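You operate a simulated robot arm through the tools that you are given. There is no shell and no other tool.

You are at the controls of a simulated robot arm. One attempt, no reset.

TASK
Switch the grey tester off, unscrew both knobs on the housing and lift the black lamp into the lamps tray.
Fine: Power off before the lamp moves. Set down upright: black lamp.
Where things are to end (x, y in the base frame): black lamp within 0.03 m of [0.55, -0.58].

It is judged by the outcome, as a careful person would: the job done as asked, and still so three seconds after it is handed in. It fails if anything else is knocked over, pushed out of place, dropped, spilled or broken.

THE ROBOT
A 7-joint arm with a two-finger parallel gripper, fixed in place. Base frame: the origin is at the foot of the arm, x ahead of it, y to its left, z up. Lengths are in m, angles in rad, forces in N, time in s.
Its first joint turns from -2.304 to 2.304 rad. Payload 3.91 kg.
The tool frame sits at the grasp point between the pads (the TCP): z along the fingers, y along the line on which they close. The tips reach 0.03 m beyond it. Largest opening 0.11 m; finger width 0.02, thickness 0.01; the body of the gripper, 0.048 by 0.112 m, starts 0.055 m behind the TCP.
Orientation is that of the tool frame in the base frame, as a unit quaternion [x, y, z, w]. With the fingers straight down and closing along the base's y, the tool's x points along the base's -x, its y along +y and its z along -z.

THE INTERFACE
- The arm moves only by the tool play_rows. Its arguments are lists of equal length, an entry for each row: "claw": the opening in per cent of the stroke, from 0 (shut) to 100 (fully open); "dp": the shift along the tool's x, y, z in m, a list of three; "angular": the turn, a rotation vector about the tool's x, y, z in rad, a list of three. In form: {"claw": [claw, ...], "dp": [[tx, ty, tz], ...], "angular": [[wx, wy, wz], ...]}. A call has 1 to 20 rows; each row is the pose to reach, as a shift and turn from the pose commanded when the call began, along the tool's axes at that moment. Each row takes 0.2 s and may step no farther than 0.05 m and 0.15 rad from the row before; otherwise, or with a gripper value out of range, the whole call is refused. A pose out of reach is approached as far as the arm can. The call stops where the force on the tool passes 40 N (or 10 N more than at its start, if that is more) or the arm is blocked; 0.2 s more then pass. Each finger travels about 0.108 m/s and halts on what it meets, pressing with about 43 N; the grip force reading is that of the motor and also rises with nothing between the fingers. The clock runs only during rows and for 0.2 s after the last one: add rows that repeat a pose to give the fingers time. The reply holds the time, the measured pose of the TCP, the force on the tool along the base axes, the opening and the grip force, in the units named above and with some noise, with the torque about the TCP (base axes, N m) and any sound that the robot's microphone picked up.
- Cameras (640 x 400 px; columns grow to the right, rows downward): "scene" is fixed at [0.4042, -0.6564, 1.4653]; the picture's right is [1.00, 0.06, 0.00], its down [0.05, -0.82, -0.57] and it looks along [-0.03, 0.57, -0.82] (base axes); focal length 214 px, centre (320, 200). "wrist" rides on the gripper at [0.072, 0.017, -0.103] in the tool frame; the picture's right is [-0.23, 0.97, 0.00], its down [-0.76, -0.18, -0.62] and it looks along [-0.61, -0.14, 0.78] (tool axes); focal length 222 px, centre (320, 200). There is no depth. A picture from a camera that has moved, and an enlarged one, comes with that camera's place and axes in the base frame and with its lens. The place of the scene camera against the robot may be out by one fixed shift of up to 0.012 m in any direction.
- camera(camera): a new picture of that camera. No time passes.
- close_up(camera, box): a new picture of the part [left, top, right, bottom] of that camera's present view, enlarged. No time passes.
- close_job(): hands the job in; it is judged then, once.

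Places have to be worked out from the pictures, the camera data and where the tool is seen. Open the gripper and draw the arm clear of the work before you hand the job in, unless the task says otherwise.

The tools are called after "Emit:" by a JSON object that holds its "name" and its "arguments". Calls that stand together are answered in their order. play_rows: Moves the arm, as the interface text tells. Its arguments: {"type":"object","properties":{"claw":{"type":"array","items":{"type":"number"}},"dp":{"type":"array","items":{"type":"array","items":{"type":"number"}}},"angular":{"type":"array","items":{"type":"array","items":{"type":"number"}}}},"required":["claw","dp","angular"]} The other tools are called the same way: camera (camera) takes a picture; close_up (camera, box) takes an enlarged picture of a part of a camera's view; close_job () hands the job in.

At the start:

```text
clock: 0.0
ee_pos: [0.331, -0.3847, 1.2389]
tool_rot: [-0.001, 1.0, 0.001, 0.0]
contact_force: [0.4, 0.1, 0.0]
torque: [0.01, -0.01, 0.03]
opening: 0.1098
finger_force: 0.1
```

scene: 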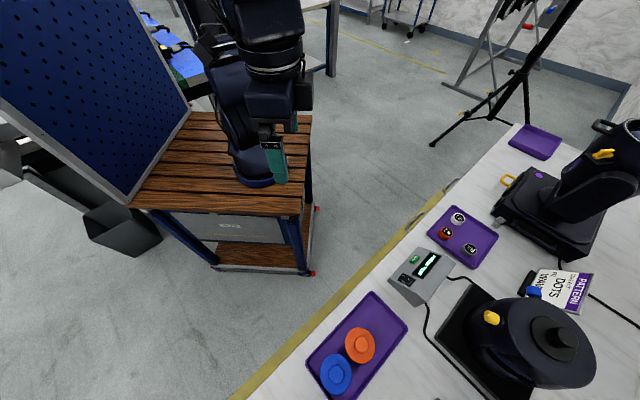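
wrist: 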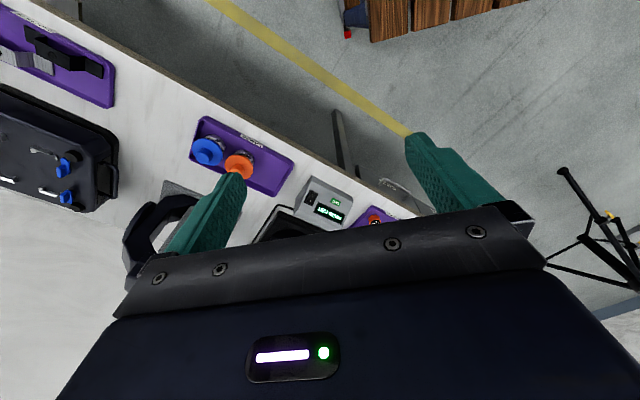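

I start by looking closer at the scene from both cameras to identify the tester, housing, knobs, lamp and trays.

Emit:
{"name": "close_up", "arguments": {"camera": "scene", "box": [380, 200, 640, 400]}}

Emit:
{"name": "close_up", "arguments": {"camera": "scene", "box": [480, 100, 640, 260]}}

Emit:
{"name": "close_up", "arguments": {"camera": "wrist", "box": [0, 0, 320, 220]}}

Emit:
{"name": "close_up", "arguments": {"camera": "scene", "box": [280, 180, 500, 400]}}

```text
2.00 times, centred on (510, 300) of scene
camera zoom: at [0.4042, -0.6564, 1.4653], right [1.0, 0.06, 0.0], down [0.05, -0.82, -0.57], along [-0.03, 0.57, -0.82], focal length 429 px, centre (-60, 0)
```

zoom: 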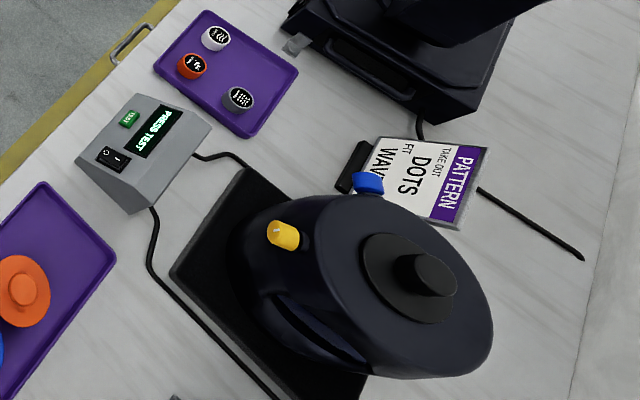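

```text
2.50 times, centred on (560, 180) of scene
camera zoom: at [0.4042, -0.6564, 1.4653], right [1.0, 0.06, 0.0], down [0.05, -0.82, -0.57], along [-0.03, 0.57, -0.82], focal length 536 px, centre (-280, 250)
```

zoom: 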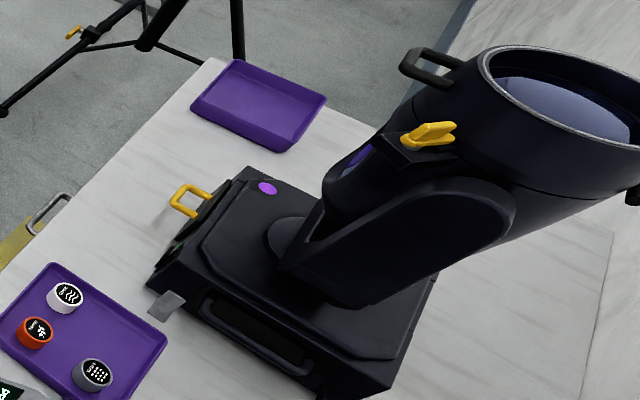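

```text
1.82 times, centred on (160, 110) of wrist
camera zoom: at [0.2579, -0.3676, 1.3427], right [0.23, 0.97, 0.0], down [0.76, -0.18, 0.62], along [0.61, -0.14, -0.78], focal length 404 px, centre (611, 364)
```

zoom: 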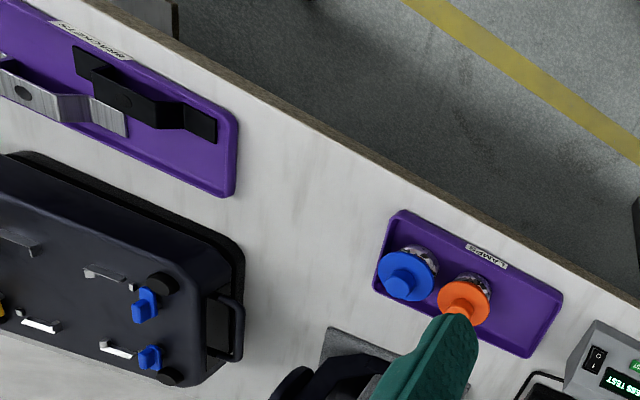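

```text
1.82 times, centred on (390, 290) of scene
camera zoom: at [0.4042, -0.6564, 1.4653], right [1.0, 0.06, 0.0], down [0.05, -0.82, -0.57], along [-0.03, 0.57, -0.82], focal length 390 px, centre (193, 36)
```

zoom: 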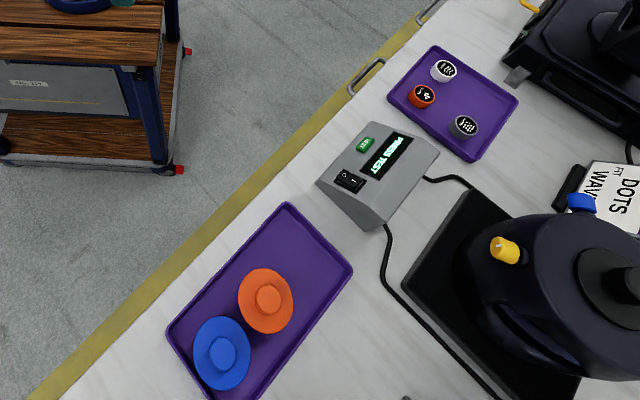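

The scene shows the grey tester with an O/I rocker, a dark housing with a yellow and a blue knob plus a black flanged lamp at its top, and the purple lamps tray with orange and blue lamps. I'll rise and turn the wrist toward the housing to get a second view.

Emit:
{"name": "play_rows", "arguments": {"claw": [100, 100, 100, 100, 100, 100], "dp": [[-0.02, 0.01, -0.02], [-0.05, 0.02, -0.04], [-0.08, 0.03, -0.06], [-0.11, 0.035, -0.08], [-0.14, 0.035, -0.08], [-0.14, 0.035, -0.08]], "angular": [[0, 0, 0.1], [0, 0, 0.2], [0, 0, 0.3], [0, 0, 0.4], [0, 0, 0.5], [0, 0, 0.5]]}}

Emit:
{"name": "camera", "arguments": {"camera": "wrist"}}

Emit:
{"name": "camera", "arguments": {"camera": "scene"}}

```text
clock: 1.4
ee_pos: [0.472, -0.3489, 1.3181]
tool_rot: [0.248, 0.969, 0.0, 0.0]
contact_force: [0.0, 0.5, -0.3]
torque: [0.0, 0.0, 0.03]
opening: 0.1102
finger_force: 0.1
```

```text
taken
camera wrist: at [0.4152, -0.2999, 1.4223], right [0.67, 0.74, 0.0], down [0.58, -0.52, 0.62], along [0.46, -0.42, -0.78], focal length 222 px, centre (320, 200)
```

wrist: 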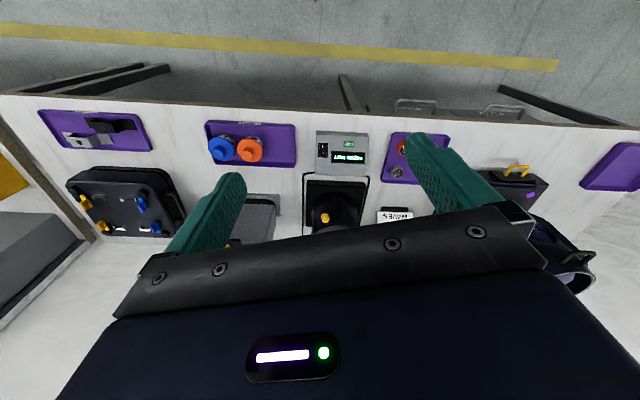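

```text
taken
```

scene: 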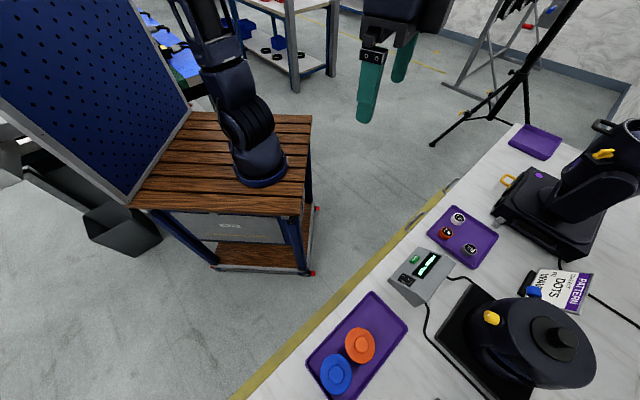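

The wrist view now shows the row of items along the table. I tilt the tool forward so the upper half of the wrist picture covers the housing.

Emit:
{"name": "play_rows", "arguments": {"claw": [100, 100, 100, 100, 100, 100], "dp": [[0, 0, -0.02], [0, 0, -0.04], [0, 0, -0.06], [0, 0, -0.06], [0, 0, -0.06], [0, 0, -0.06]], "angular": [[0, -0.14, 0], [0, -0.28, 0], [0, -0.42, 0], [0, -0.56, 0], [0, -0.7, 0], [0, -0.7, 0]]}}

Emit:
{"name": "camera", "arguments": {"camera": "wrist"}}

Emit:
{"name": "close_up", "arguments": {"camera": "wrist", "box": [200, 0, 440, 200]}}

```text
clock: 2.8
ee_pos: [0.4712, -0.3487, 1.3787]
tool_rot: [0.232, 0.91, -0.084, 0.332]
contact_force: [0.8, -1.0, -0.1]
torque: [-0.01, -0.02, -0.03]
opening: 0.11
finger_force: 0.0
```

```text
taken
camera wrist: at [0.3715, -0.2763, 1.4113], right [0.62, 0.77, 0.15], down [0.07, -0.24, 0.97], along [0.78, -0.59, -0.21], focal length 222 px, centre (320, 200)
```

wrist: 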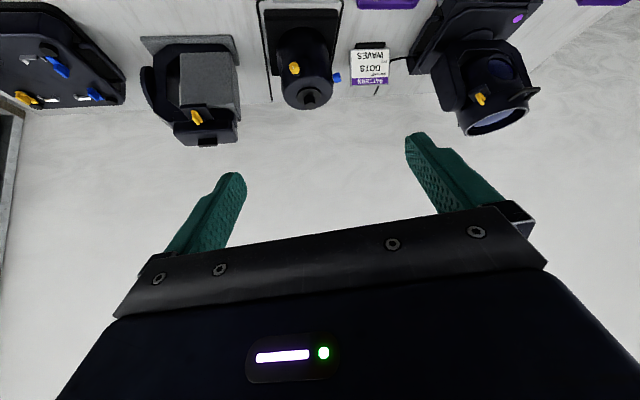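

```text
2.00 times, centred on (320, 100) of wrist
camera zoom: at [0.3715, -0.2763, 1.4113], right [0.62, 0.77, 0.15], down [0.07, -0.24, 0.97], along [0.78, -0.59, -0.21], focal length 444 px, centre (320, 400)
```

zoom: 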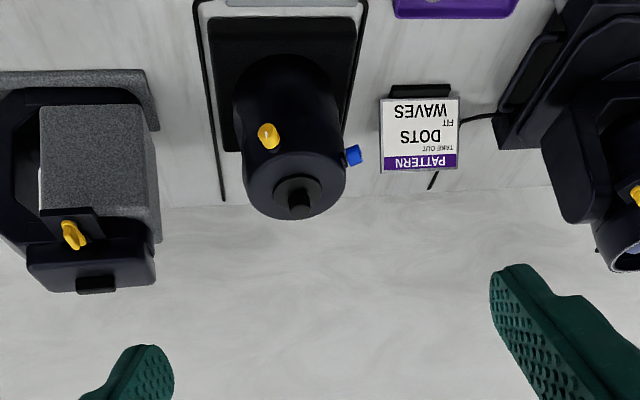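

Lamp knob top comes out near (0.836,-0.615,1.01), yellow knob near (0.751,-0.583,0.96), blue knob near (0.863,-0.527,0.96). Next I go above the tester, around (0.62,-0.49), for a closer look at its switch.

Emit:
{"name": "play_rows", "arguments": {"claw": [100, 100, 100, 100, 100, 100, 100, 100, 100, 100], "dp": [[0.0067, -0.0057, 0.0423], [0.0134, -0.0113, 0.0846], [0.0202, -0.017, 0.1269], [0.0269, -0.0227, 0.1692], [0.0336, -0.0283, 0.2115], [0.0403, -0.034, 0.2538], [0.0471, -0.0397, 0.2961], [0.0538, -0.0453, 0.3384], [0.0605, -0.051, 0.3807], [0.0605, -0.051, 0.3807]], "angular": [[0, 0.0778, 0], [0, 0.1556, 0], [0, 0.2333, 0], [0, 0.3111, 0], [0, 0.3889, 0], [0, 0.4667, 0], [0, 0.5444, 0], [0, 0.6222, 0], [0, 0.7, 0], [0, 0.7, 0]]}}

Emit:
{"name": "camera", "arguments": {"camera": "wrist"}}

Emit:
{"name": "close_up", "arguments": {"camera": "wrist", "box": [240, 60, 440, 210]}}

Emit:
{"name": "close_up", "arguments": {"camera": "scene", "box": [350, 200, 510, 300]}}

```text
clock: 5.0
ee_pos: [0.6213, -0.4905, 1.0486]
tool_rot: [0.248, 0.969, 0.0, 0.0]
contact_force: [0.2, 0.7, 0.3]
torque: [0.01, 0.0, -0.01]
opening: 0.11
finger_force: 0.1
```

```text
taken
camera wrist: at [0.5648, -0.4407, 1.1523], right [0.67, 0.75, 0.0], down [0.58, -0.52, 0.62], along [0.46, -0.42, -0.78], focal length 222 px, centre (320, 200)
```

wrist: 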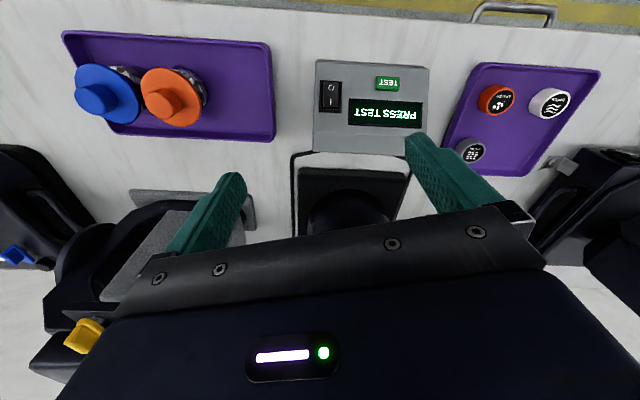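

```text
2.67 times, centred on (340, 135) of wrist
camera zoom: at [0.5648, -0.4407, 1.1523], right [0.67, 0.75, 0.0], down [0.58, -0.52, 0.62], along [0.46, -0.42, -0.78], focal length 592 px, centre (267, 373)
```

zoom: 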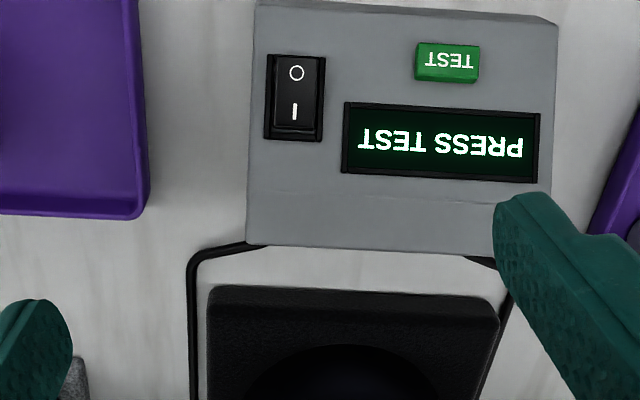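

```text
4.00 times, centred on (430, 250) of scene
camera zoom: at [0.4042, -0.6564, 1.4653], right [1.0, 0.06, 0.0], down [0.05, -0.82, -0.57], along [-0.03, 0.57, -0.82], focal length 858 px, centre (-120, 0)
```

zoom: 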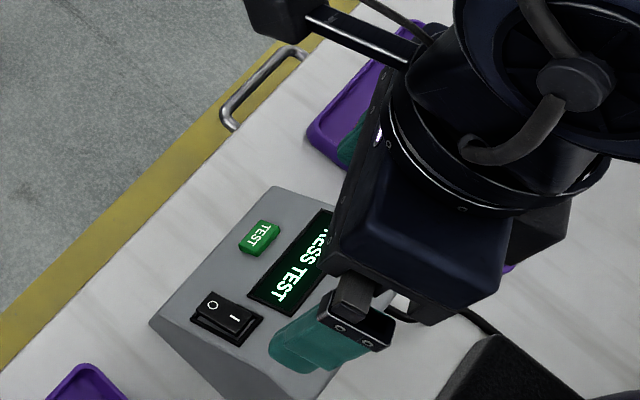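

The rocker's "O" half lies on the table-edge side of the tester, near (0.628,-0.476), z about 0.82–0.855 (views disagree a little). I close the fingers and go to a few centimetres above it, then look again to refine.

Emit:
{"name": "play_rows", "arguments": {"claw": [60, 20, 0, 0, 0, 0], "dp": [[0, 0.005, 0.03], [0.0008, 0.01, 0.06], [0.0008, 0.016, 0.09], [0.0008, 0.016, 0.118], [0.0008, 0.016, 0.118], [0.0008, 0.016, 0.118]], "angular": [[0, 0, 0], [0, 0, 0], [0, 0, 0], [0, 0, 0], [0, 0, 0], [0, 0, 0]]}}

Emit:
{"name": "camera", "arguments": {"camera": "wrist"}}

Emit:
{"name": "close_up", "arguments": {"camera": "scene", "box": [350, 200, 510, 300]}}

```text
clock: 6.4
ee_pos: [0.6281, -0.4747, 0.9314]
tool_rot: [0.247, 0.969, 0.001, 0.001]
contact_force: [-0.8, -0.7, -0.6]
torque: [0.0, 0.0, 0.0]
opening: 0.0
finger_force: 37.7
```

```text
taken
camera wrist: at [0.5716, -0.4255, 1.0344], right [0.67, 0.75, 0.0], down [0.58, -0.52, 0.62], along [0.46, -0.42, -0.78], focal length 222 px, centre (320, 200)
```

wrist: 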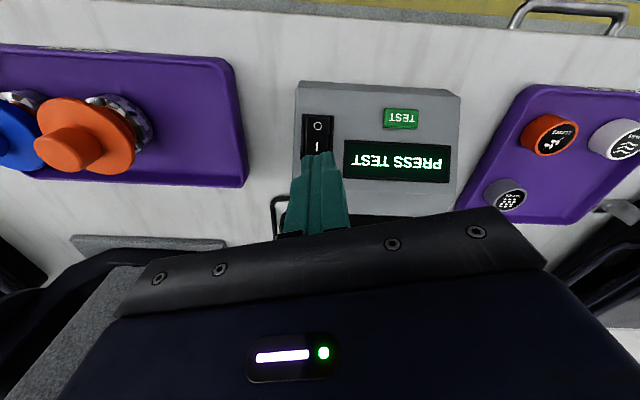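

```text
4.00 times, centred on (430, 250) of scene
camera zoom: at [0.4042, -0.6564, 1.4653], right [1.0, 0.06, 0.0], down [0.05, -0.82, -0.57], along [-0.03, 0.57, -0.82], focal length 858 px, centre (-120, 0)
```

zoom: 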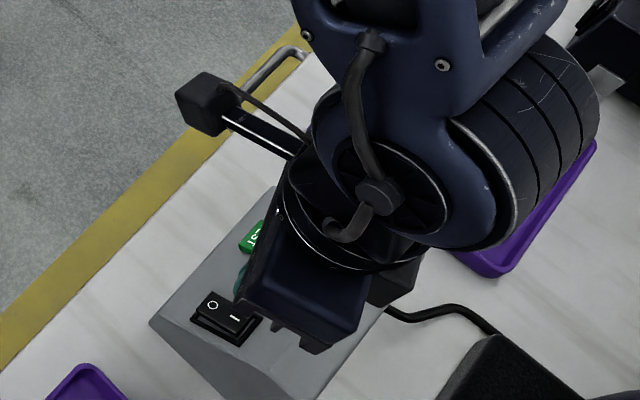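

Two wrist views agree: the "O" mark is at about (0.622,-0.472,0.848). I tilt slightly to match the panel slope and press the O half gently with the closed fingertips.

Emit:
{"name": "play_rows", "arguments": {"claw": [0, 0, 0, 0, 0, 0, 0, 0], "dp": [[0.0163, -0.0007, 0.015], [0.0163, -0.0007, 0.035], [0.0163, -0.0007, 0.044], [0.0163, -0.0007, 0.049], [0.0163, -0.0007, 0.052], [0.0163, -0.0007, 0.055], [0.016, -0.0007, 0.058], [0.016, -0.0007, 0.058]], "angular": [[0, -0.1, 0], [0, -0.2, 0], [0, -0.2, 0], [0, -0.2, 0], [0, -0.2, 0], [0, -0.2, 0], [0, -0.2, 0], [0, -0.2, 0]]}}

Emit:
{"name": "close_up", "arguments": {"camera": "wrist", "box": [240, 60, 480, 210]}}

Emit:
{"name": "close_up", "arguments": {"camera": "scene", "box": [350, 200, 510, 300]}}

```text
clock: 7.5
ee_pos: [0.6129, -0.4683, 0.8847]
tool_rot: [0.246, 0.964, -0.025, 0.098]
contact_force: [-11.5, 8.8, 23.4]
torque: [-0.09, 0.13, -0.12]
opening: 0.0
finger_force: 37.7
stopped in row 5: the force on the tool passed its limit at 47 N (the readings are from after the stop); the commanded pose is now the measured one
```

```text
2.67 times, centred on (360, 135) of wrist
camera zoom: at [0.5401, -0.4089, 0.9701], right [0.66, 0.75, 0.05], down [0.46, -0.45, 0.76], along [0.59, -0.48, -0.64], focal length 592 px, centre (213, 373)
```

zoom: 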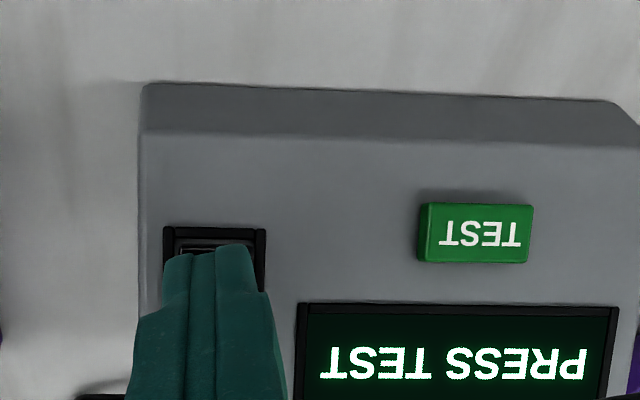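

```text
4.00 times, centred on (430, 250) of scene
camera zoom: at [0.4042, -0.6564, 1.4653], right [1.0, 0.06, 0.0], down [0.05, -0.82, -0.57], along [-0.03, 0.57, -0.82], focal length 858 px, centre (-120, 0)
```

zoom: 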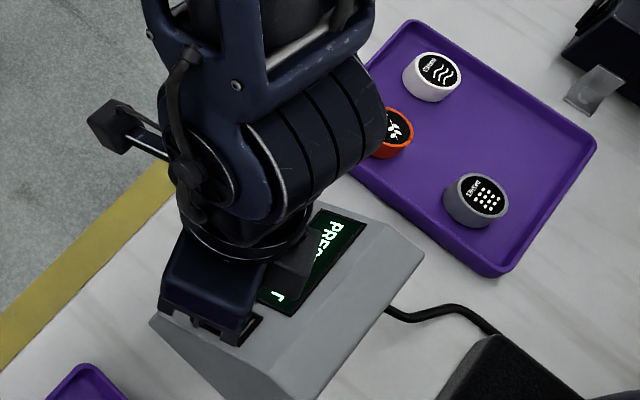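

The display is still lit: the tip landed near the rocker's pivot, with a panel slope of roughly 30°. I lift off, tilt more so the outer edge of the tip leads, and press farther out on the O end.

Emit:
{"name": "play_rows", "arguments": {"claw": [0, 0, 0, 0, 0, 0, 0, 0, 0], "dp": [[0.0058, 0.0009, -0.0216], [0.0068, 0.0009, -0.0269], [0.0068, 0.0009, -0.0269], [0.0068, 0.0009, -0.0269], [0.0135, 0.0009, -0.0057], [0.0099, 0.0009, 0.0038], [0.0083, 0.0009, 0.0084], [0.0072, 0.0009, 0.0113], [0.0061, 0.0009, 0.0141]], "angular": [[0, -0.14, 0], [0, -0.28, 0], [0, -0.42, 0], [0, -0.55, 0], [0, -0.55, 0], [0, -0.55, 0], [0, -0.55, 0], [0, -0.55, 0], [0, -0.55, 0]]}}

Emit:
{"name": "close_up", "arguments": {"camera": "wrist", "box": [200, 60, 440, 210]}}

Emit:
{"name": "close_up", "arguments": {"camera": "scene", "box": [350, 200, 510, 300]}}

```text
clock: 9.1
ee_pos: [0.606, -0.4634, 0.8765]
tool_rot: [0.23, 0.901, -0.092, 0.357]
contact_force: [-22.2, 12.4, 30.4]
torque: [-0.3, 0.02, -0.19]
opening: 0.0001
finger_force: 37.8
stopped in row 7: the force on the tool passed its limit at 58 N (the readings are from after the stop); the commanded pose is now the measured one
```

```text
2.67 times, centred on (320, 135) of wrist
camera zoom: at [0.5053, -0.3891, 0.9016], right [0.61, 0.78, 0.15], down [0.03, -0.22, 0.98], along [0.79, -0.59, -0.15], focal length 592 px, centre (320, 373)
```

zoom: 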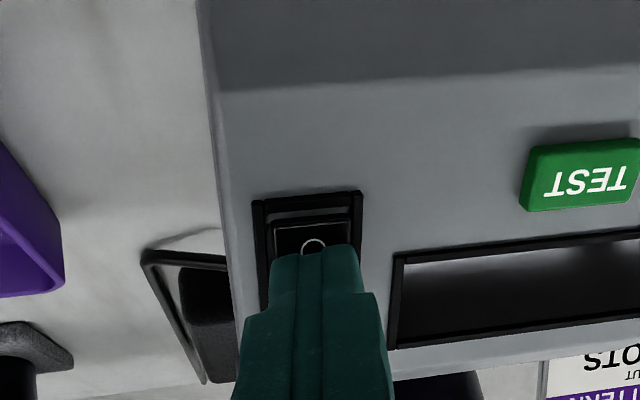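

```text
4.00 times, centred on (430, 250) of scene
camera zoom: at [0.4042, -0.6564, 1.4653], right [1.0, 0.06, 0.0], down [0.05, -0.82, -0.57], along [-0.03, 0.57, -0.82], focal length 858 px, centre (-120, 0)
```

zoom: 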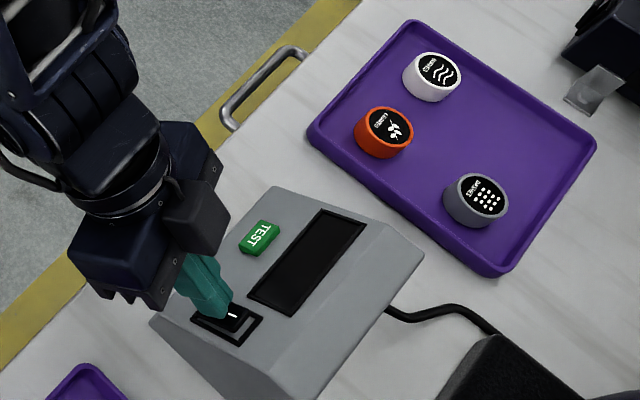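

The display has gone dark, so the tester is off. I back straight off along the tool axis and check that it stays off and hasn't moved.

Emit:
{"name": "play_rows", "arguments": {"claw": [0, 0, 0, 0], "dp": [[0, 0, -0.03], [0, 0, -0.07], [0, 0, -0.11], [0, 0, -0.15]], "angular": [[0, 0, 0], [0, 0, 0], [0, 0, 0], [0, 0, 0]]}}

Emit:
{"name": "camera", "arguments": {"camera": "wrist"}}

Emit:
{"name": "camera", "arguments": {"camera": "scene"}}

Emit:
{"name": "close_up", "arguments": {"camera": "scene", "box": [350, 200, 510, 300]}}

Emit:
{"name": "close_up", "arguments": {"camera": "scene", "box": [430, 260, 630, 400]}}

```text
clock: 10.1
ee_pos: [0.5228, -0.4207, 0.9853]
tool_rot: [0.229, 0.902, -0.09, 0.356]
contact_force: [-0.7, -0.3, -0.1]
torque: [0.0, -0.01, 0.04]
opening: 0.0
finger_force: 37.7
out of reach, approached as far as the arm can: row 4
```

```text
taken
camera wrist: at [0.4207, -0.3462, 1.0115], right [0.61, 0.78, 0.15], down [0.03, -0.22, 0.98], along [0.79, -0.59, -0.16], focal length 222 px, centre (320, 200)
```

wrist: 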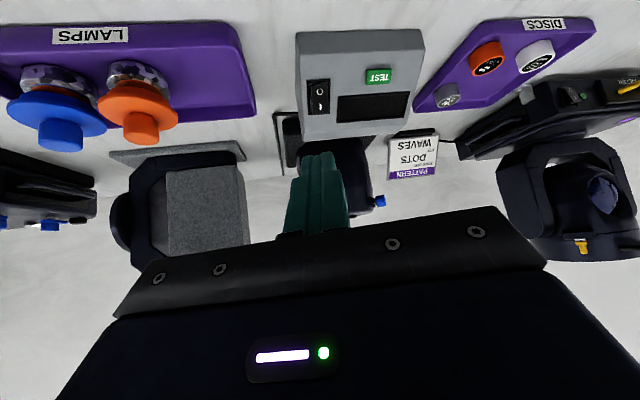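

```text
taken
```

scene: 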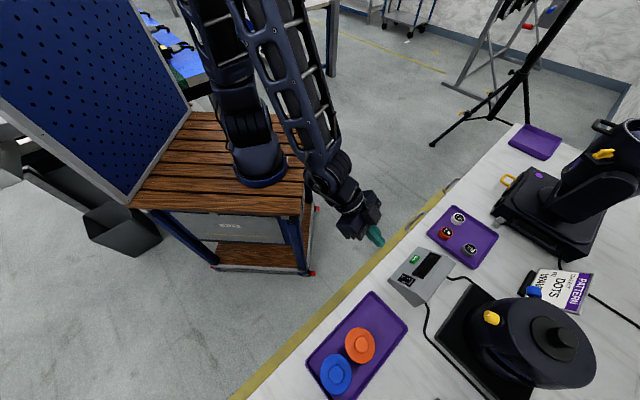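

```text
4.00 times, centred on (430, 250) of scene
camera zoom: at [0.4042, -0.6564, 1.4653], right [1.0, 0.06, 0.0], down [0.05, -0.82, -0.57], along [-0.03, 0.57, -0.82], focal length 858 px, centre (-120, 0)
```

zoom: 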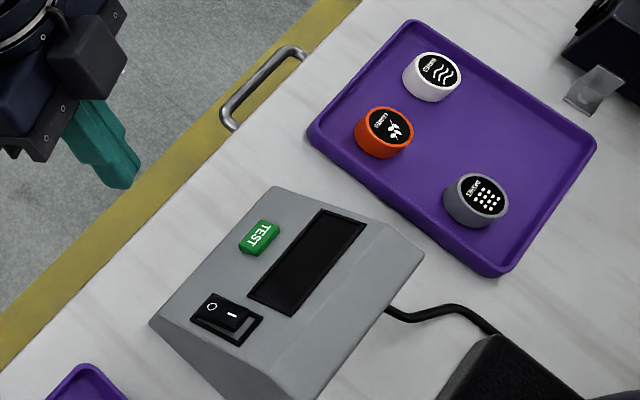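

```text
2.86 times, centred on (530, 330) of scene
camera zoom: at [0.4042, -0.6564, 1.4653], right [1.0, 0.06, 0.0], down [0.05, -0.82, -0.57], along [-0.03, 0.57, -0.82], focal length 613 px, centre (-280, -171)
```

zoom: 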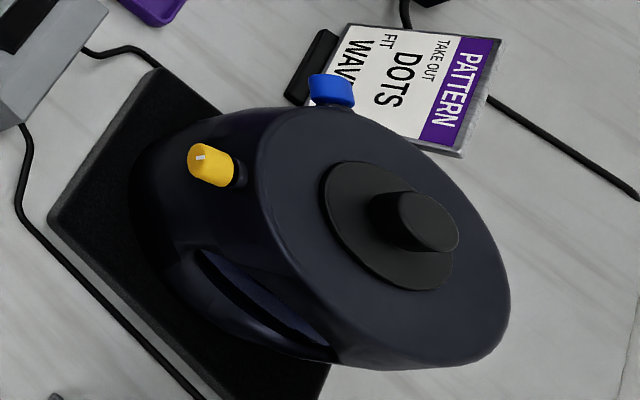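

The tester is off and unmoved. Now I level the tool and move towards the housing to inspect the yellow knob closely before gripping it.

Emit:
{"name": "play_rows", "arguments": {"claw": [20, 40, 60, 80, 80, 80, 80], "dp": [[-0.0194, -0.0037, 0.0101], [-0.0388, -0.0074, 0.0202], [-0.0582, -0.0111, 0.0303], [-0.0776, -0.0148, 0.0404], [-0.097, -0.0185, 0.0505], [-0.1162, -0.0221, 0.0604], [-0.1162, -0.0221, 0.0604]], "angular": [[0, -0.1367, 0], [0, -0.2733, 0], [0, -0.41, 0], [0, -0.5467, 0], [0, -0.6833, 0], [0, -0.82, 0], [0, -0.82, 0]]}}

Emit:
{"name": "camera", "arguments": {"camera": "wrist"}}

Emit:
{"name": "camera", "arguments": {"camera": "scene"}}

```text
clock: 11.7
ee_pos: [0.6225, -0.4989, 1.0219]
tool_rot: [0.174, 0.684, -0.175, 0.687]
contact_force: [-0.2, 0.5, 0.2]
torque: [0.03, -0.03, 0.0]
opening: 0.0882
finger_force: 0.1
```

```text
taken
camera wrist: at [0.5395, -0.436, 0.949], right [0.47, 0.86, 0.23], down [-0.63, 0.15, 0.76], along [0.62, -0.5, 0.61], focal length 222 px, centre (320, 200)
```

wrist: 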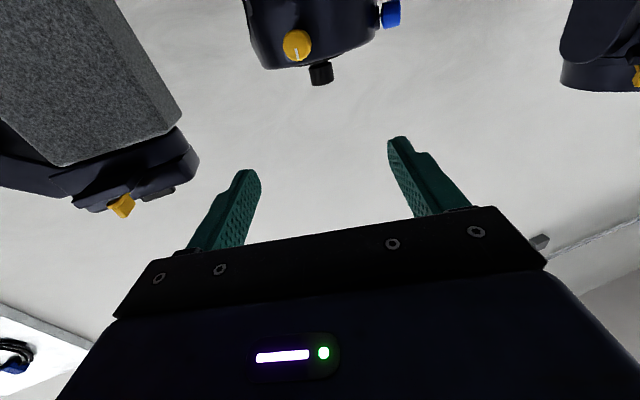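

```text
taken
```

scene: 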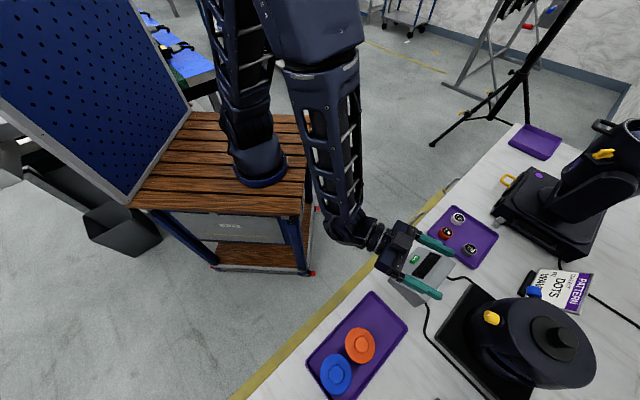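

I can see the yellow knob face from below. I zoom in for exact pixel positions.

Emit:
{"name": "close_up", "arguments": {"camera": "wrist", "box": [220, 0, 440, 120]}}

```text
2.91 times, centred on (330, 60) of wrist
camera zoom: at [0.5395, -0.436, 0.949], right [0.47, 0.86, 0.23], down [-0.63, 0.15, 0.76], along [0.62, -0.5, 0.61], focal length 646 px, centre (291, 607)
```

zoom: 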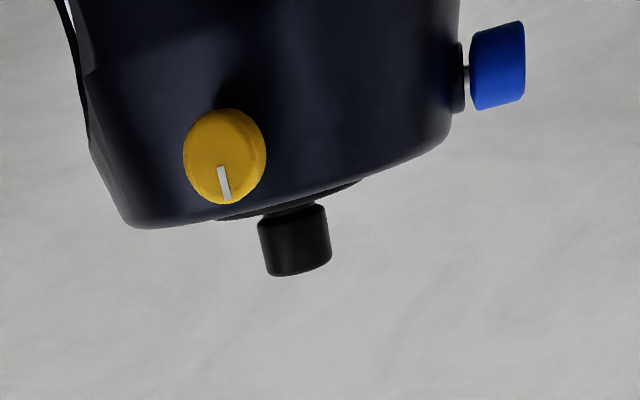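

Two wrist views give: yellow knob face centre (0.746,-0.577,0.960), blue (0.858,-0.522,0.959), lamp axis about (0.828,-0.604). The camera hangs below the gripper near the tester, so I roll the wrist in free space to put the camera on top and gain range for the unscrewing direction.

Emit:
{"name": "play_rows", "arguments": {"claw": [80, 80, 80, 80, 80, 80, 80, 80, 80, 80, 80, 80, 80, 80, 80, 80, 80, 80, 80, 80], "dp": [[0, 0, 0], [0, 0, 0], [0, 0, 0], [0, 0, 0], [0, 0, 0], [0, 0, 0], [0, 0, 0], [0, 0, 0], [0, 0, 0], [0, 0, 0], [0, 0, 0], [0, 0, 0], [0, 0, 0], [0, 0, 0], [0, 0, 0], [0, 0, 0], [0, 0, 0], [0, 0, 0], [0, 0, 0], [0, 0, 0]], "angular": [[0, 0, 0.15], [0, 0, 0.3], [0, 0, 0.45], [0, 0, 0.6], [0, 0, 0.75], [0, 0, 0.9], [0, 0, 1.05], [0, 0, 1.2], [0, 0, 1.35], [0, 0, 1.5], [0, 0, 1.65], [0, 0, 1.8], [0, 0, 1.95], [0, 0, 2.1], [0, 0, 2.25], [0, 0, 2.4], [0, 0, 2.55], [0, 0, 2.7], [0, 0, 2.85], [0, 0, 3.0]]}}

Emit:
{"name": "camera", "arguments": {"camera": "wrist"}}

Emit:
{"name": "camera", "arguments": {"camera": "scene"}}

```text
clock: 15.9
ee_pos: [0.6229, -0.5008, 1.0213]
tool_rot: [0.695, -0.126, 0.672, 0.223]
contact_force: [0.2, 0.3, 0.3]
torque: [-0.02, 0.04, 0.0]
opening: 0.0879
finger_force: 0.1
```

```text
taken
camera wrist: at [0.5276, -0.4561, 1.0951], right [-0.48, -0.87, -0.09], down [-0.51, 0.36, -0.78], along [0.71, -0.33, -0.62], focal length 222 px, centre (320, 200)
```

wrist: 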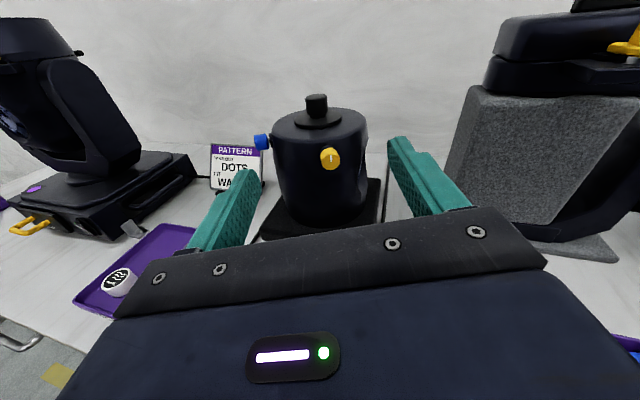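

```text
taken
```

scene: 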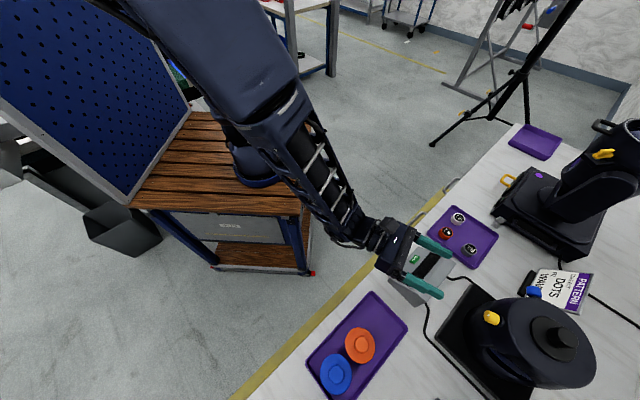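

The roll worked and the view is upright. I zoom in on the housing to refine knob positions.

Emit:
{"name": "close_up", "arguments": {"camera": "wrist", "box": [220, 70, 400, 220]}}

```text
2.67 times, centred on (310, 145) of wrist
camera zoom: at [0.5276, -0.4561, 1.0951], right [-0.48, -0.87, -0.09], down [-0.51, 0.36, -0.78], along [0.71, -0.33, -0.62], focal length 592 px, centre (347, 347)
```

zoom: 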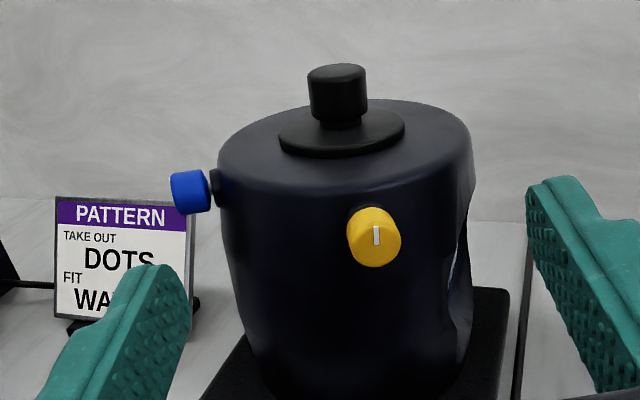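

Refined from this view: yellow knob about (0.747,-0.5785,0.960), lamp grip about (0.828,-0.604,1.00), housing radius about 0.071. I move to a stand-off about 4–5 cm in front of the yellow knob, aligned with its axis.

Emit:
{"name": "play_rows", "arguments": {"claw": [80, 70, 70, 70, 70], "dp": [[-0.016, 0.0024, 0.0228], [-0.0318, 0.0049, 0.0455], [-0.0477, 0.0073, 0.0683], [-0.0636, 0.0097, 0.091], [-0.0636, 0.0097, 0.091]], "angular": [[0.044, 0.0063, 0], [0.0875, 0.0125, 0], [0.131, 0.0188, 0], [0.175, 0.025, 0], [0.175, 0.025, 0]]}}

Emit:
{"name": "camera", "arguments": {"camera": "wrist"}}

Emit:
{"name": "camera", "arguments": {"camera": "scene"}}

```text
clock: 17.1
ee_pos: [0.6934, -0.5601, 0.9602]
tool_rot: [0.703, -0.064, 0.689, 0.164]
contact_force: [0.0, -0.7, 0.2]
torque: [-0.01, 0.0, -0.02]
opening: 0.0768
finger_force: 0.1
```

```text
taken
camera wrist: at [0.5922, -0.5333, 1.0338], right [-0.32, -0.94, -0.09], down [-0.57, 0.26, -0.78], along [0.76, -0.2, -0.62], focal length 222 px, centre (320, 200)
```

wrist: 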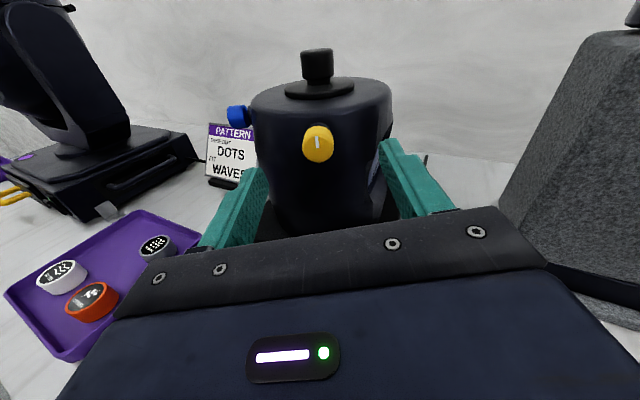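

```text
taken
```

scene: 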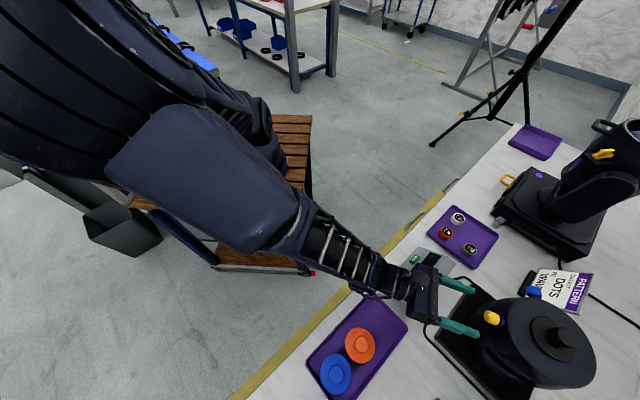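

Aligned ahead of the knob. A zoom to check the knob's position relative to the fingers' centre line.

Emit:
{"name": "close_up", "arguments": {"camera": "wrist", "box": [230, 80, 430, 220]}}

Emit:
{"name": "close_up", "arguments": {"camera": "scene", "box": [400, 250, 560, 350]}}

```text
2.86 times, centred on (330, 150) of wrist
camera zoom: at [0.5922, -0.5333, 1.0338], right [-0.32, -0.94, -0.09], down [-0.57, 0.26, -0.78], along [0.76, -0.2, -0.62], focal length 635 px, centre (291, 343)
```

zoom: 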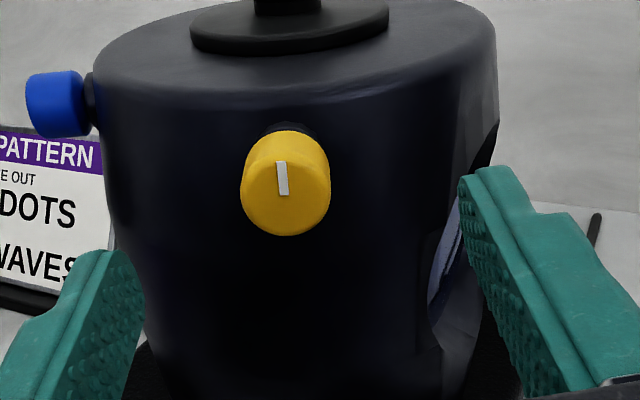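

```text
4.00 times, centred on (480, 300) of scene
camera zoom: at [0.4042, -0.6564, 1.4653], right [1.0, 0.06, 0.0], down [0.05, -0.82, -0.57], along [-0.03, 0.57, -0.82], focal length 858 px, centre (-320, -200)
```

zoom: 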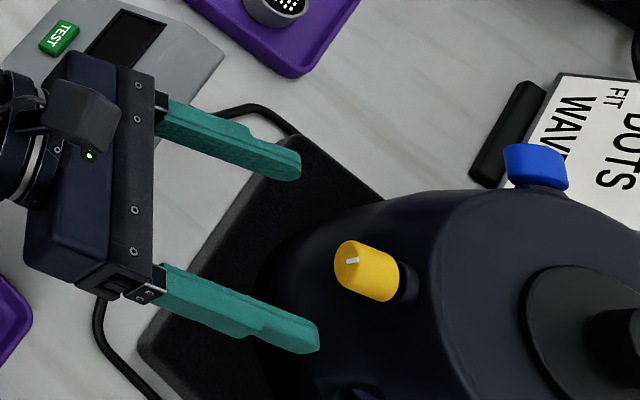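

Knob face centre is at (0.747,-0.577,0.959), diameter about 0.024, within 1–2 mm of the tool axis. I advance 4.5 cm so the fingertips straddle the knob and close on it.

Emit:
{"name": "play_rows", "arguments": {"claw": [70, 70, 70, 30, 10, 10, 10, 10], "dp": [[-0.0012, -0.0008, 0.02], [-0.0012, -0.0008, 0.038], [-0.0012, -0.0008, 0.0455], [-0.0012, -0.0008, 0.0455], [-0.0012, -0.0008, 0.0455], [-0.0012, -0.0008, 0.0455], [-0.0012, -0.0008, 0.0455], [-0.0012, -0.0008, 0.0455]], "angular": [[0, 0, 0], [0, 0, 0], [0, 0, 0], [0, 0, 0], [0, 0, 0], [0, 0, 0], [0, 0, 0], [0, 0, 0]]}}

Emit:
{"name": "close_up", "arguments": {"camera": "wrist", "box": [230, 80, 430, 220]}}

Emit:
{"name": "close_up", "arguments": {"camera": "scene", "box": [400, 250, 560, 350]}}

```text
clock: 18.9
ee_pos: [0.737, -0.5729, 0.9593]
tool_rot: [0.703, -0.064, 0.689, 0.164]
contact_force: [4.4, 6.6, -2.5]
torque: [-0.17, -0.01, -0.51]
opening: 0.0227
finger_force: 45.4
```

```text
2.86 times, centred on (330, 150) of wrist
camera zoom: at [0.6359, -0.5468, 1.0329], right [-0.32, -0.94, -0.09], down [-0.57, 0.26, -0.78], along [0.76, -0.2, -0.62], focal length 635 px, centre (291, 343)
```

zoom: 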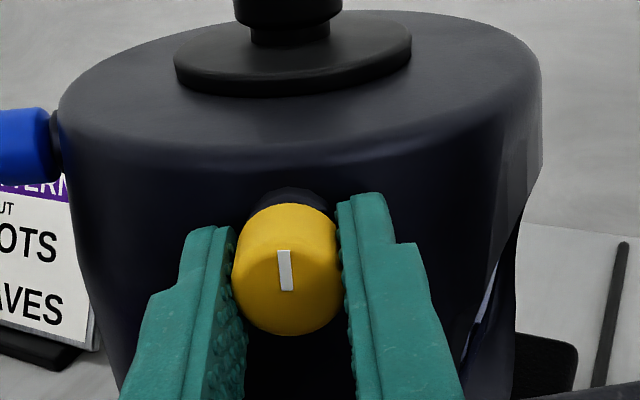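

```text
4.00 times, centred on (480, 300) of scene
camera zoom: at [0.4042, -0.6564, 1.4653], right [1.0, 0.06, 0.0], down [0.05, -0.82, -0.57], along [-0.03, 0.57, -0.82], focal length 858 px, centre (-320, -200)
```

zoom: 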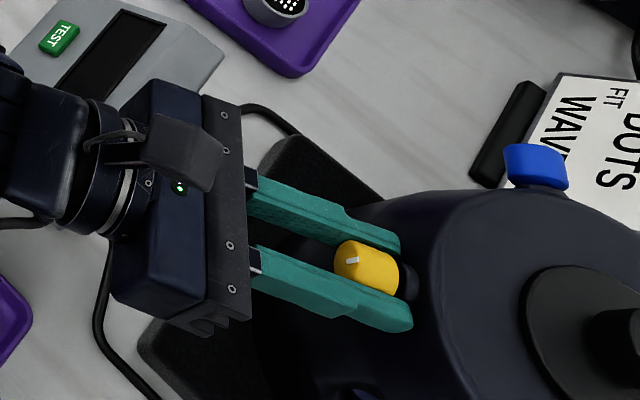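

Firm grip on the yellow knob (22.7 mm). I turn counter-clockwise seen from outside (negative about tool z) by 1.5 rad and check forces and the indicator mark.

Emit:
{"name": "play_rows", "arguments": {"claw": [10, 10, 10, 10, 10, 10, 10, 10, 10, 10], "dp": [[0, 0, 0], [0, 0, 0], [0, 0, 0], [0, 0, 0], [0, 0, 0], [0, 0, 0], [0, 0, 0], [0, 0, 0], [0, 0, 0], [0, 0, 0]], "angular": [[0, 0, -0.15], [0, 0, -0.3], [0, 0, -0.45], [0, 0, -0.6], [0, 0, -0.75], [0, 0, -0.9], [0, 0, -1.05], [0, 0, -1.2], [0, 0, -1.35], [0, 0, -1.5]]}}

Emit:
{"name": "close_up", "arguments": {"camera": "scene", "box": [400, 250, 560, 350]}}

Emit:
{"name": "camera", "arguments": {"camera": "wrist"}}

```text
clock: 20.7
ee_pos: [0.7364, -0.5727, 0.9602]
tool_rot: [0.628, 0.321, 0.495, 0.508]
contact_force: [-20.2, 9.2, 12.5]
torque: [0.13, 0.45, -0.15]
opening: 0.0223
finger_force: 45.0
stopped in row 8: the force on the tool passed its limit at 43 N (the readings are from after the stop); the commanded pose is now the measured one
```

```text
4.00 times, centred on (480, 300) of scene
camera zoom: at [0.4042, -0.6564, 1.4653], right [1.0, 0.06, 0.0], down [0.05, -0.82, -0.57], along [-0.03, 0.57, -0.82], focal length 858 px, centre (-320, -200)
```

zoom: 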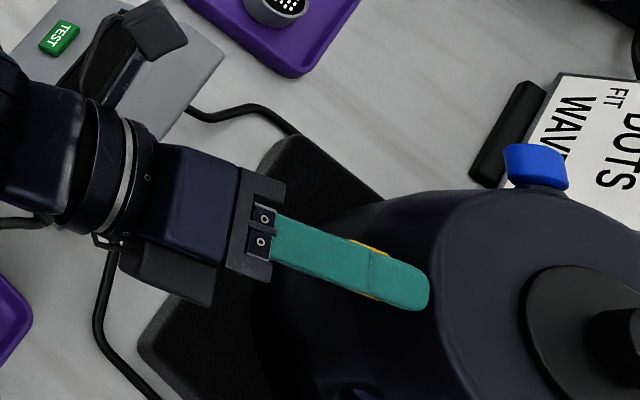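

```text
taken
camera wrist: at [0.6571, -0.48, 0.9976], right [-0.17, -0.48, 0.86], down [-0.8, -0.44, -0.4], along [0.57, -0.76, -0.31], focal length 222 px, centre (320, 200)
```

wrist: 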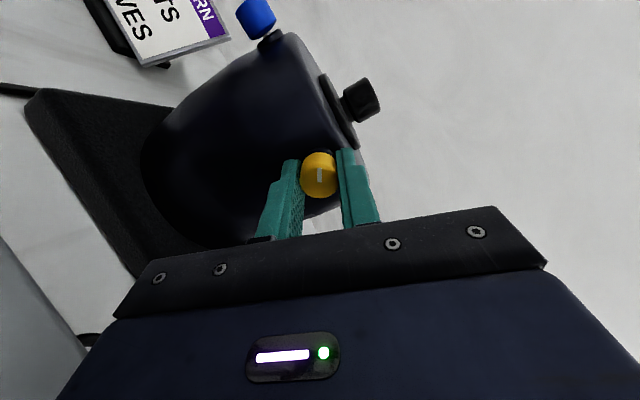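

The indicator turned with the gripper (about 1.1 rad) and the knob pushes the tool outward, so it is backing out on its thread. I open, back off a bit, roll back and measure how far it has come out.

Emit:
{"name": "play_rows", "arguments": {"claw": [40, 60, 60, 60, 60, 60, 60, 60, 60, 60, 60], "dp": [[0, 0, 0], [0, 0, -0.01], [0, 0, -0.03], [0, 0, -0.0435], [0, 0, -0.0435], [0, 0, -0.0435], [0, 0, -0.0435], [0, 0, -0.0435], [0, 0, -0.0435], [0, 0, -0.0435], [0, 0, -0.0435]], "angular": [[0, 0, 0], [0, 0, 0], [0, 0, 0.14], [0, 0, 0.28], [0, 0, 0.42], [0, 0, 0.56], [0, 0, 0.7], [0, 0, 0.84], [0, 0, 0.98], [0, 0, 1.128], [0, 0, 1.128]]}}

Emit:
{"name": "close_up", "arguments": {"camera": "wrist", "box": [230, 80, 430, 220]}}

Emit:
{"name": "close_up", "arguments": {"camera": "scene", "box": [400, 250, 560, 350]}}

```text
clock: 21.0
ee_pos: [0.7351, -0.575, 0.9629]
tool_rot: [0.625, 0.32, 0.497, 0.51]
contact_force: [-28.6, 9.6, 26.4]
torque: [0.06, -0.16, 0.14]
opening: 0.0315
finger_force: 0.1
stopped in row 1: the force on the tool passed its limit at 44 N (the readings are from after the stop); the commanded pose is now the measured one
```

```text
2.86 times, centred on (330, 150) of wrist
camera zoom: at [0.6565, -0.4808, 1.0002], right [-0.17, -0.47, 0.86], down [-0.8, -0.44, -0.4], along [0.57, -0.76, -0.3], focal length 635 px, centre (291, 343)
```

zoom: 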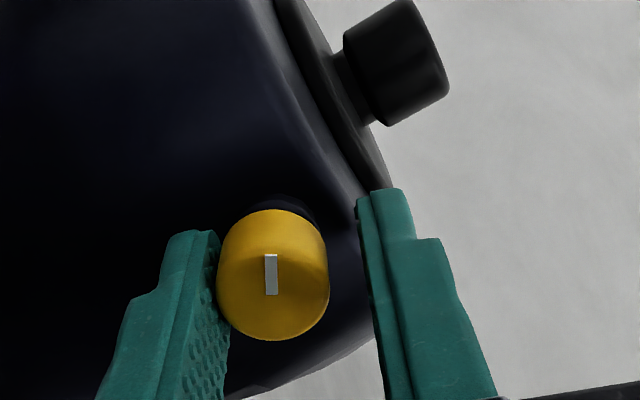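

```text
4.00 times, centred on (480, 300) of scene
camera zoom: at [0.4042, -0.6564, 1.4653], right [1.0, 0.06, 0.0], down [0.05, -0.82, -0.57], along [-0.03, 0.57, -0.82], focal length 858 px, centre (-320, -200)
```

zoom: 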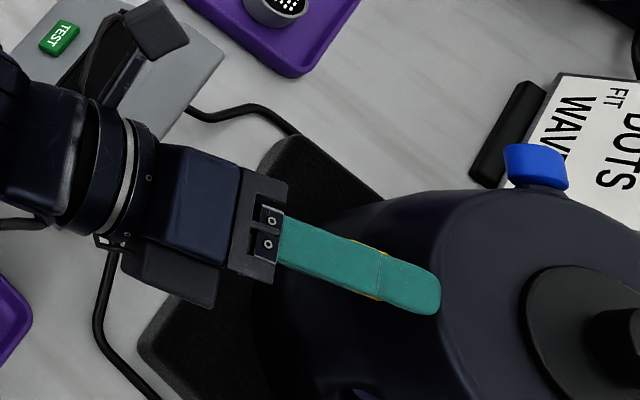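

A fingertip is still pressing on something (likely the housing face) while opening. I retreat straight back along the tool axis first, then open and look.

Emit:
{"name": "play_rows", "arguments": {"claw": [30, 30, 40, 60], "dp": [[0, 0, -0.008], [0, 0, -0.02], [0, 0, -0.035], [0, 0, -0.045]], "angular": [[0, 0, 0], [0, 0, 0], [0, 0, 0], [0, 0, 0]]}}

Emit:
{"name": "close_up", "arguments": {"camera": "wrist", "box": [230, 80, 430, 220]}}

Emit:
{"name": "close_up", "arguments": {"camera": "scene", "box": [400, 250, 560, 350]}}

```text
clock: 22.0
ee_pos: [0.6932, -0.5599, 0.9611]
tool_rot: [0.627, 0.32, 0.496, 0.508]
contact_force: [-0.7, 0.0, 0.5]
torque: [-0.01, -0.01, 0.02]
opening: 0.066
finger_force: 0.1
```

```text
2.86 times, centred on (330, 150) of wrist
camera zoom: at [0.6149, -0.4668, 0.9976], right [-0.17, -0.48, 0.86], down [-0.8, -0.44, -0.4], along [0.57, -0.76, -0.31], focal length 635 px, centre (291, 343)
```

zoom: 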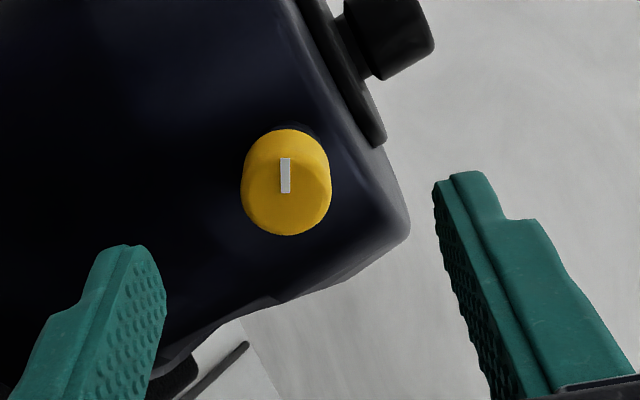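

```text
4.00 times, centred on (480, 300) of scene
camera zoom: at [0.4042, -0.6564, 1.4653], right [1.0, 0.06, 0.0], down [0.05, -0.82, -0.57], along [-0.03, 0.57, -0.82], focal length 858 px, centre (-320, -200)
```

zoom: 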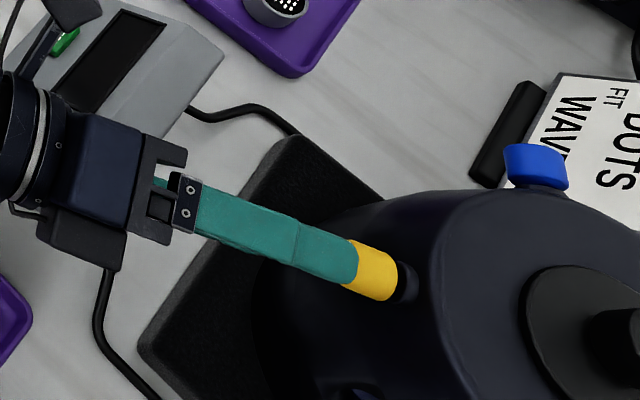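

Clear now; the knob itself hasn't visibly moved out, so the tips were pressing on the housing once the fingers were vertical. I'll grip about 5 mm shallower; first I roll back (and a bit further, for more turning range).

Emit:
{"name": "play_rows", "arguments": {"claw": [60, 60, 60, 60, 60, 60, 60, 60, 60, 60, 60, 60, 60, 60], "dp": [[0, 0, 0], [0, 0, 0], [0, 0, 0], [0, 0, 0], [0, 0, 0], [0, 0, 0], [0, 0, 0], [0, 0, 0], [0, 0, 0], [0, 0, 0], [0, 0, 0], [0, 0, 0], [0, 0, 0], [0, 0, 0]], "angular": [[0, 0, 0.14], [0, 0, 0.28], [0, 0, 0.42], [0, 0, 0.56], [0, 0, 0.7], [0, 0, 0.84], [0, 0, 0.98], [0, 0, 1.12], [0, 0, 1.26], [0, 0, 1.4], [0, 0, 1.54], [0, 0, 1.68], [0, 0, 1.82], [0, 0, 1.82]]}}

Emit:
{"name": "camera", "arguments": {"camera": "wrist"}}

Emit:
{"name": "camera", "arguments": {"camera": "scene"}}

Emit:
{"name": "close_up", "arguments": {"camera": "scene", "box": [400, 250, 560, 350]}}

```text
clock: 25.0
ee_pos: [0.6941, -0.5612, 0.9618]
tool_rot: [0.638, -0.298, 0.706, -0.079]
contact_force: [-0.2, -0.7, -0.5]
torque: [0.0, 0.01, -0.02]
opening: 0.0659
finger_force: 0.1
```

```text
taken
camera wrist: at [0.5777, -0.5773, 1.0132], right [-0.22, -0.68, -0.7], down [-0.41, 0.72, -0.56], along [0.88, 0.16, -0.44], focal length 222 px, centre (320, 200)
```

wrist: 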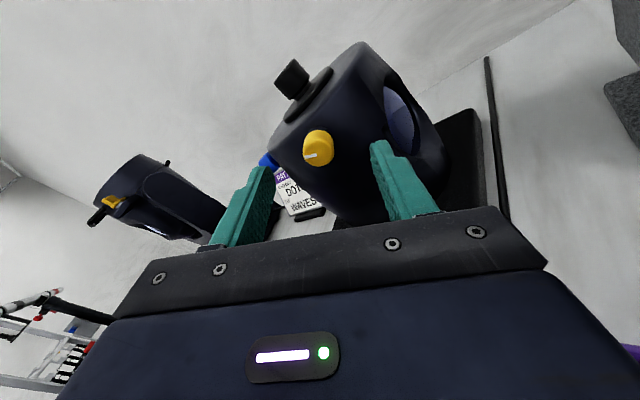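

```text
taken
```

scene: 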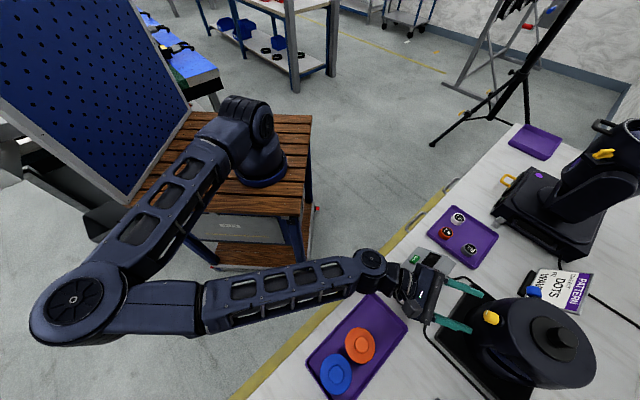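

```text
4.00 times, centred on (480, 300) of scene
camera zoom: at [0.4042, -0.6564, 1.4653], right [1.0, 0.06, 0.0], down [0.05, -0.82, -0.57], along [-0.03, 0.57, -0.82], focal length 858 px, centre (-320, -200)
```

zoom: 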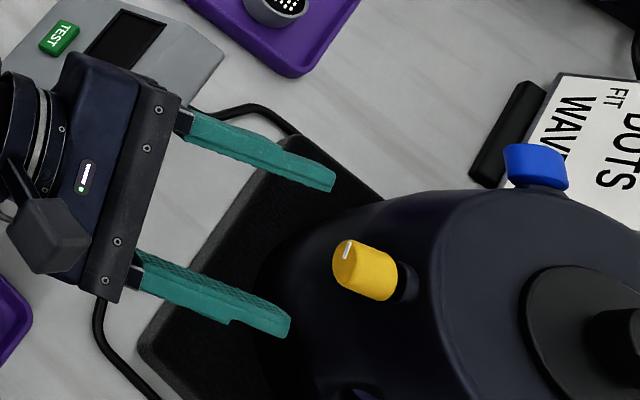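

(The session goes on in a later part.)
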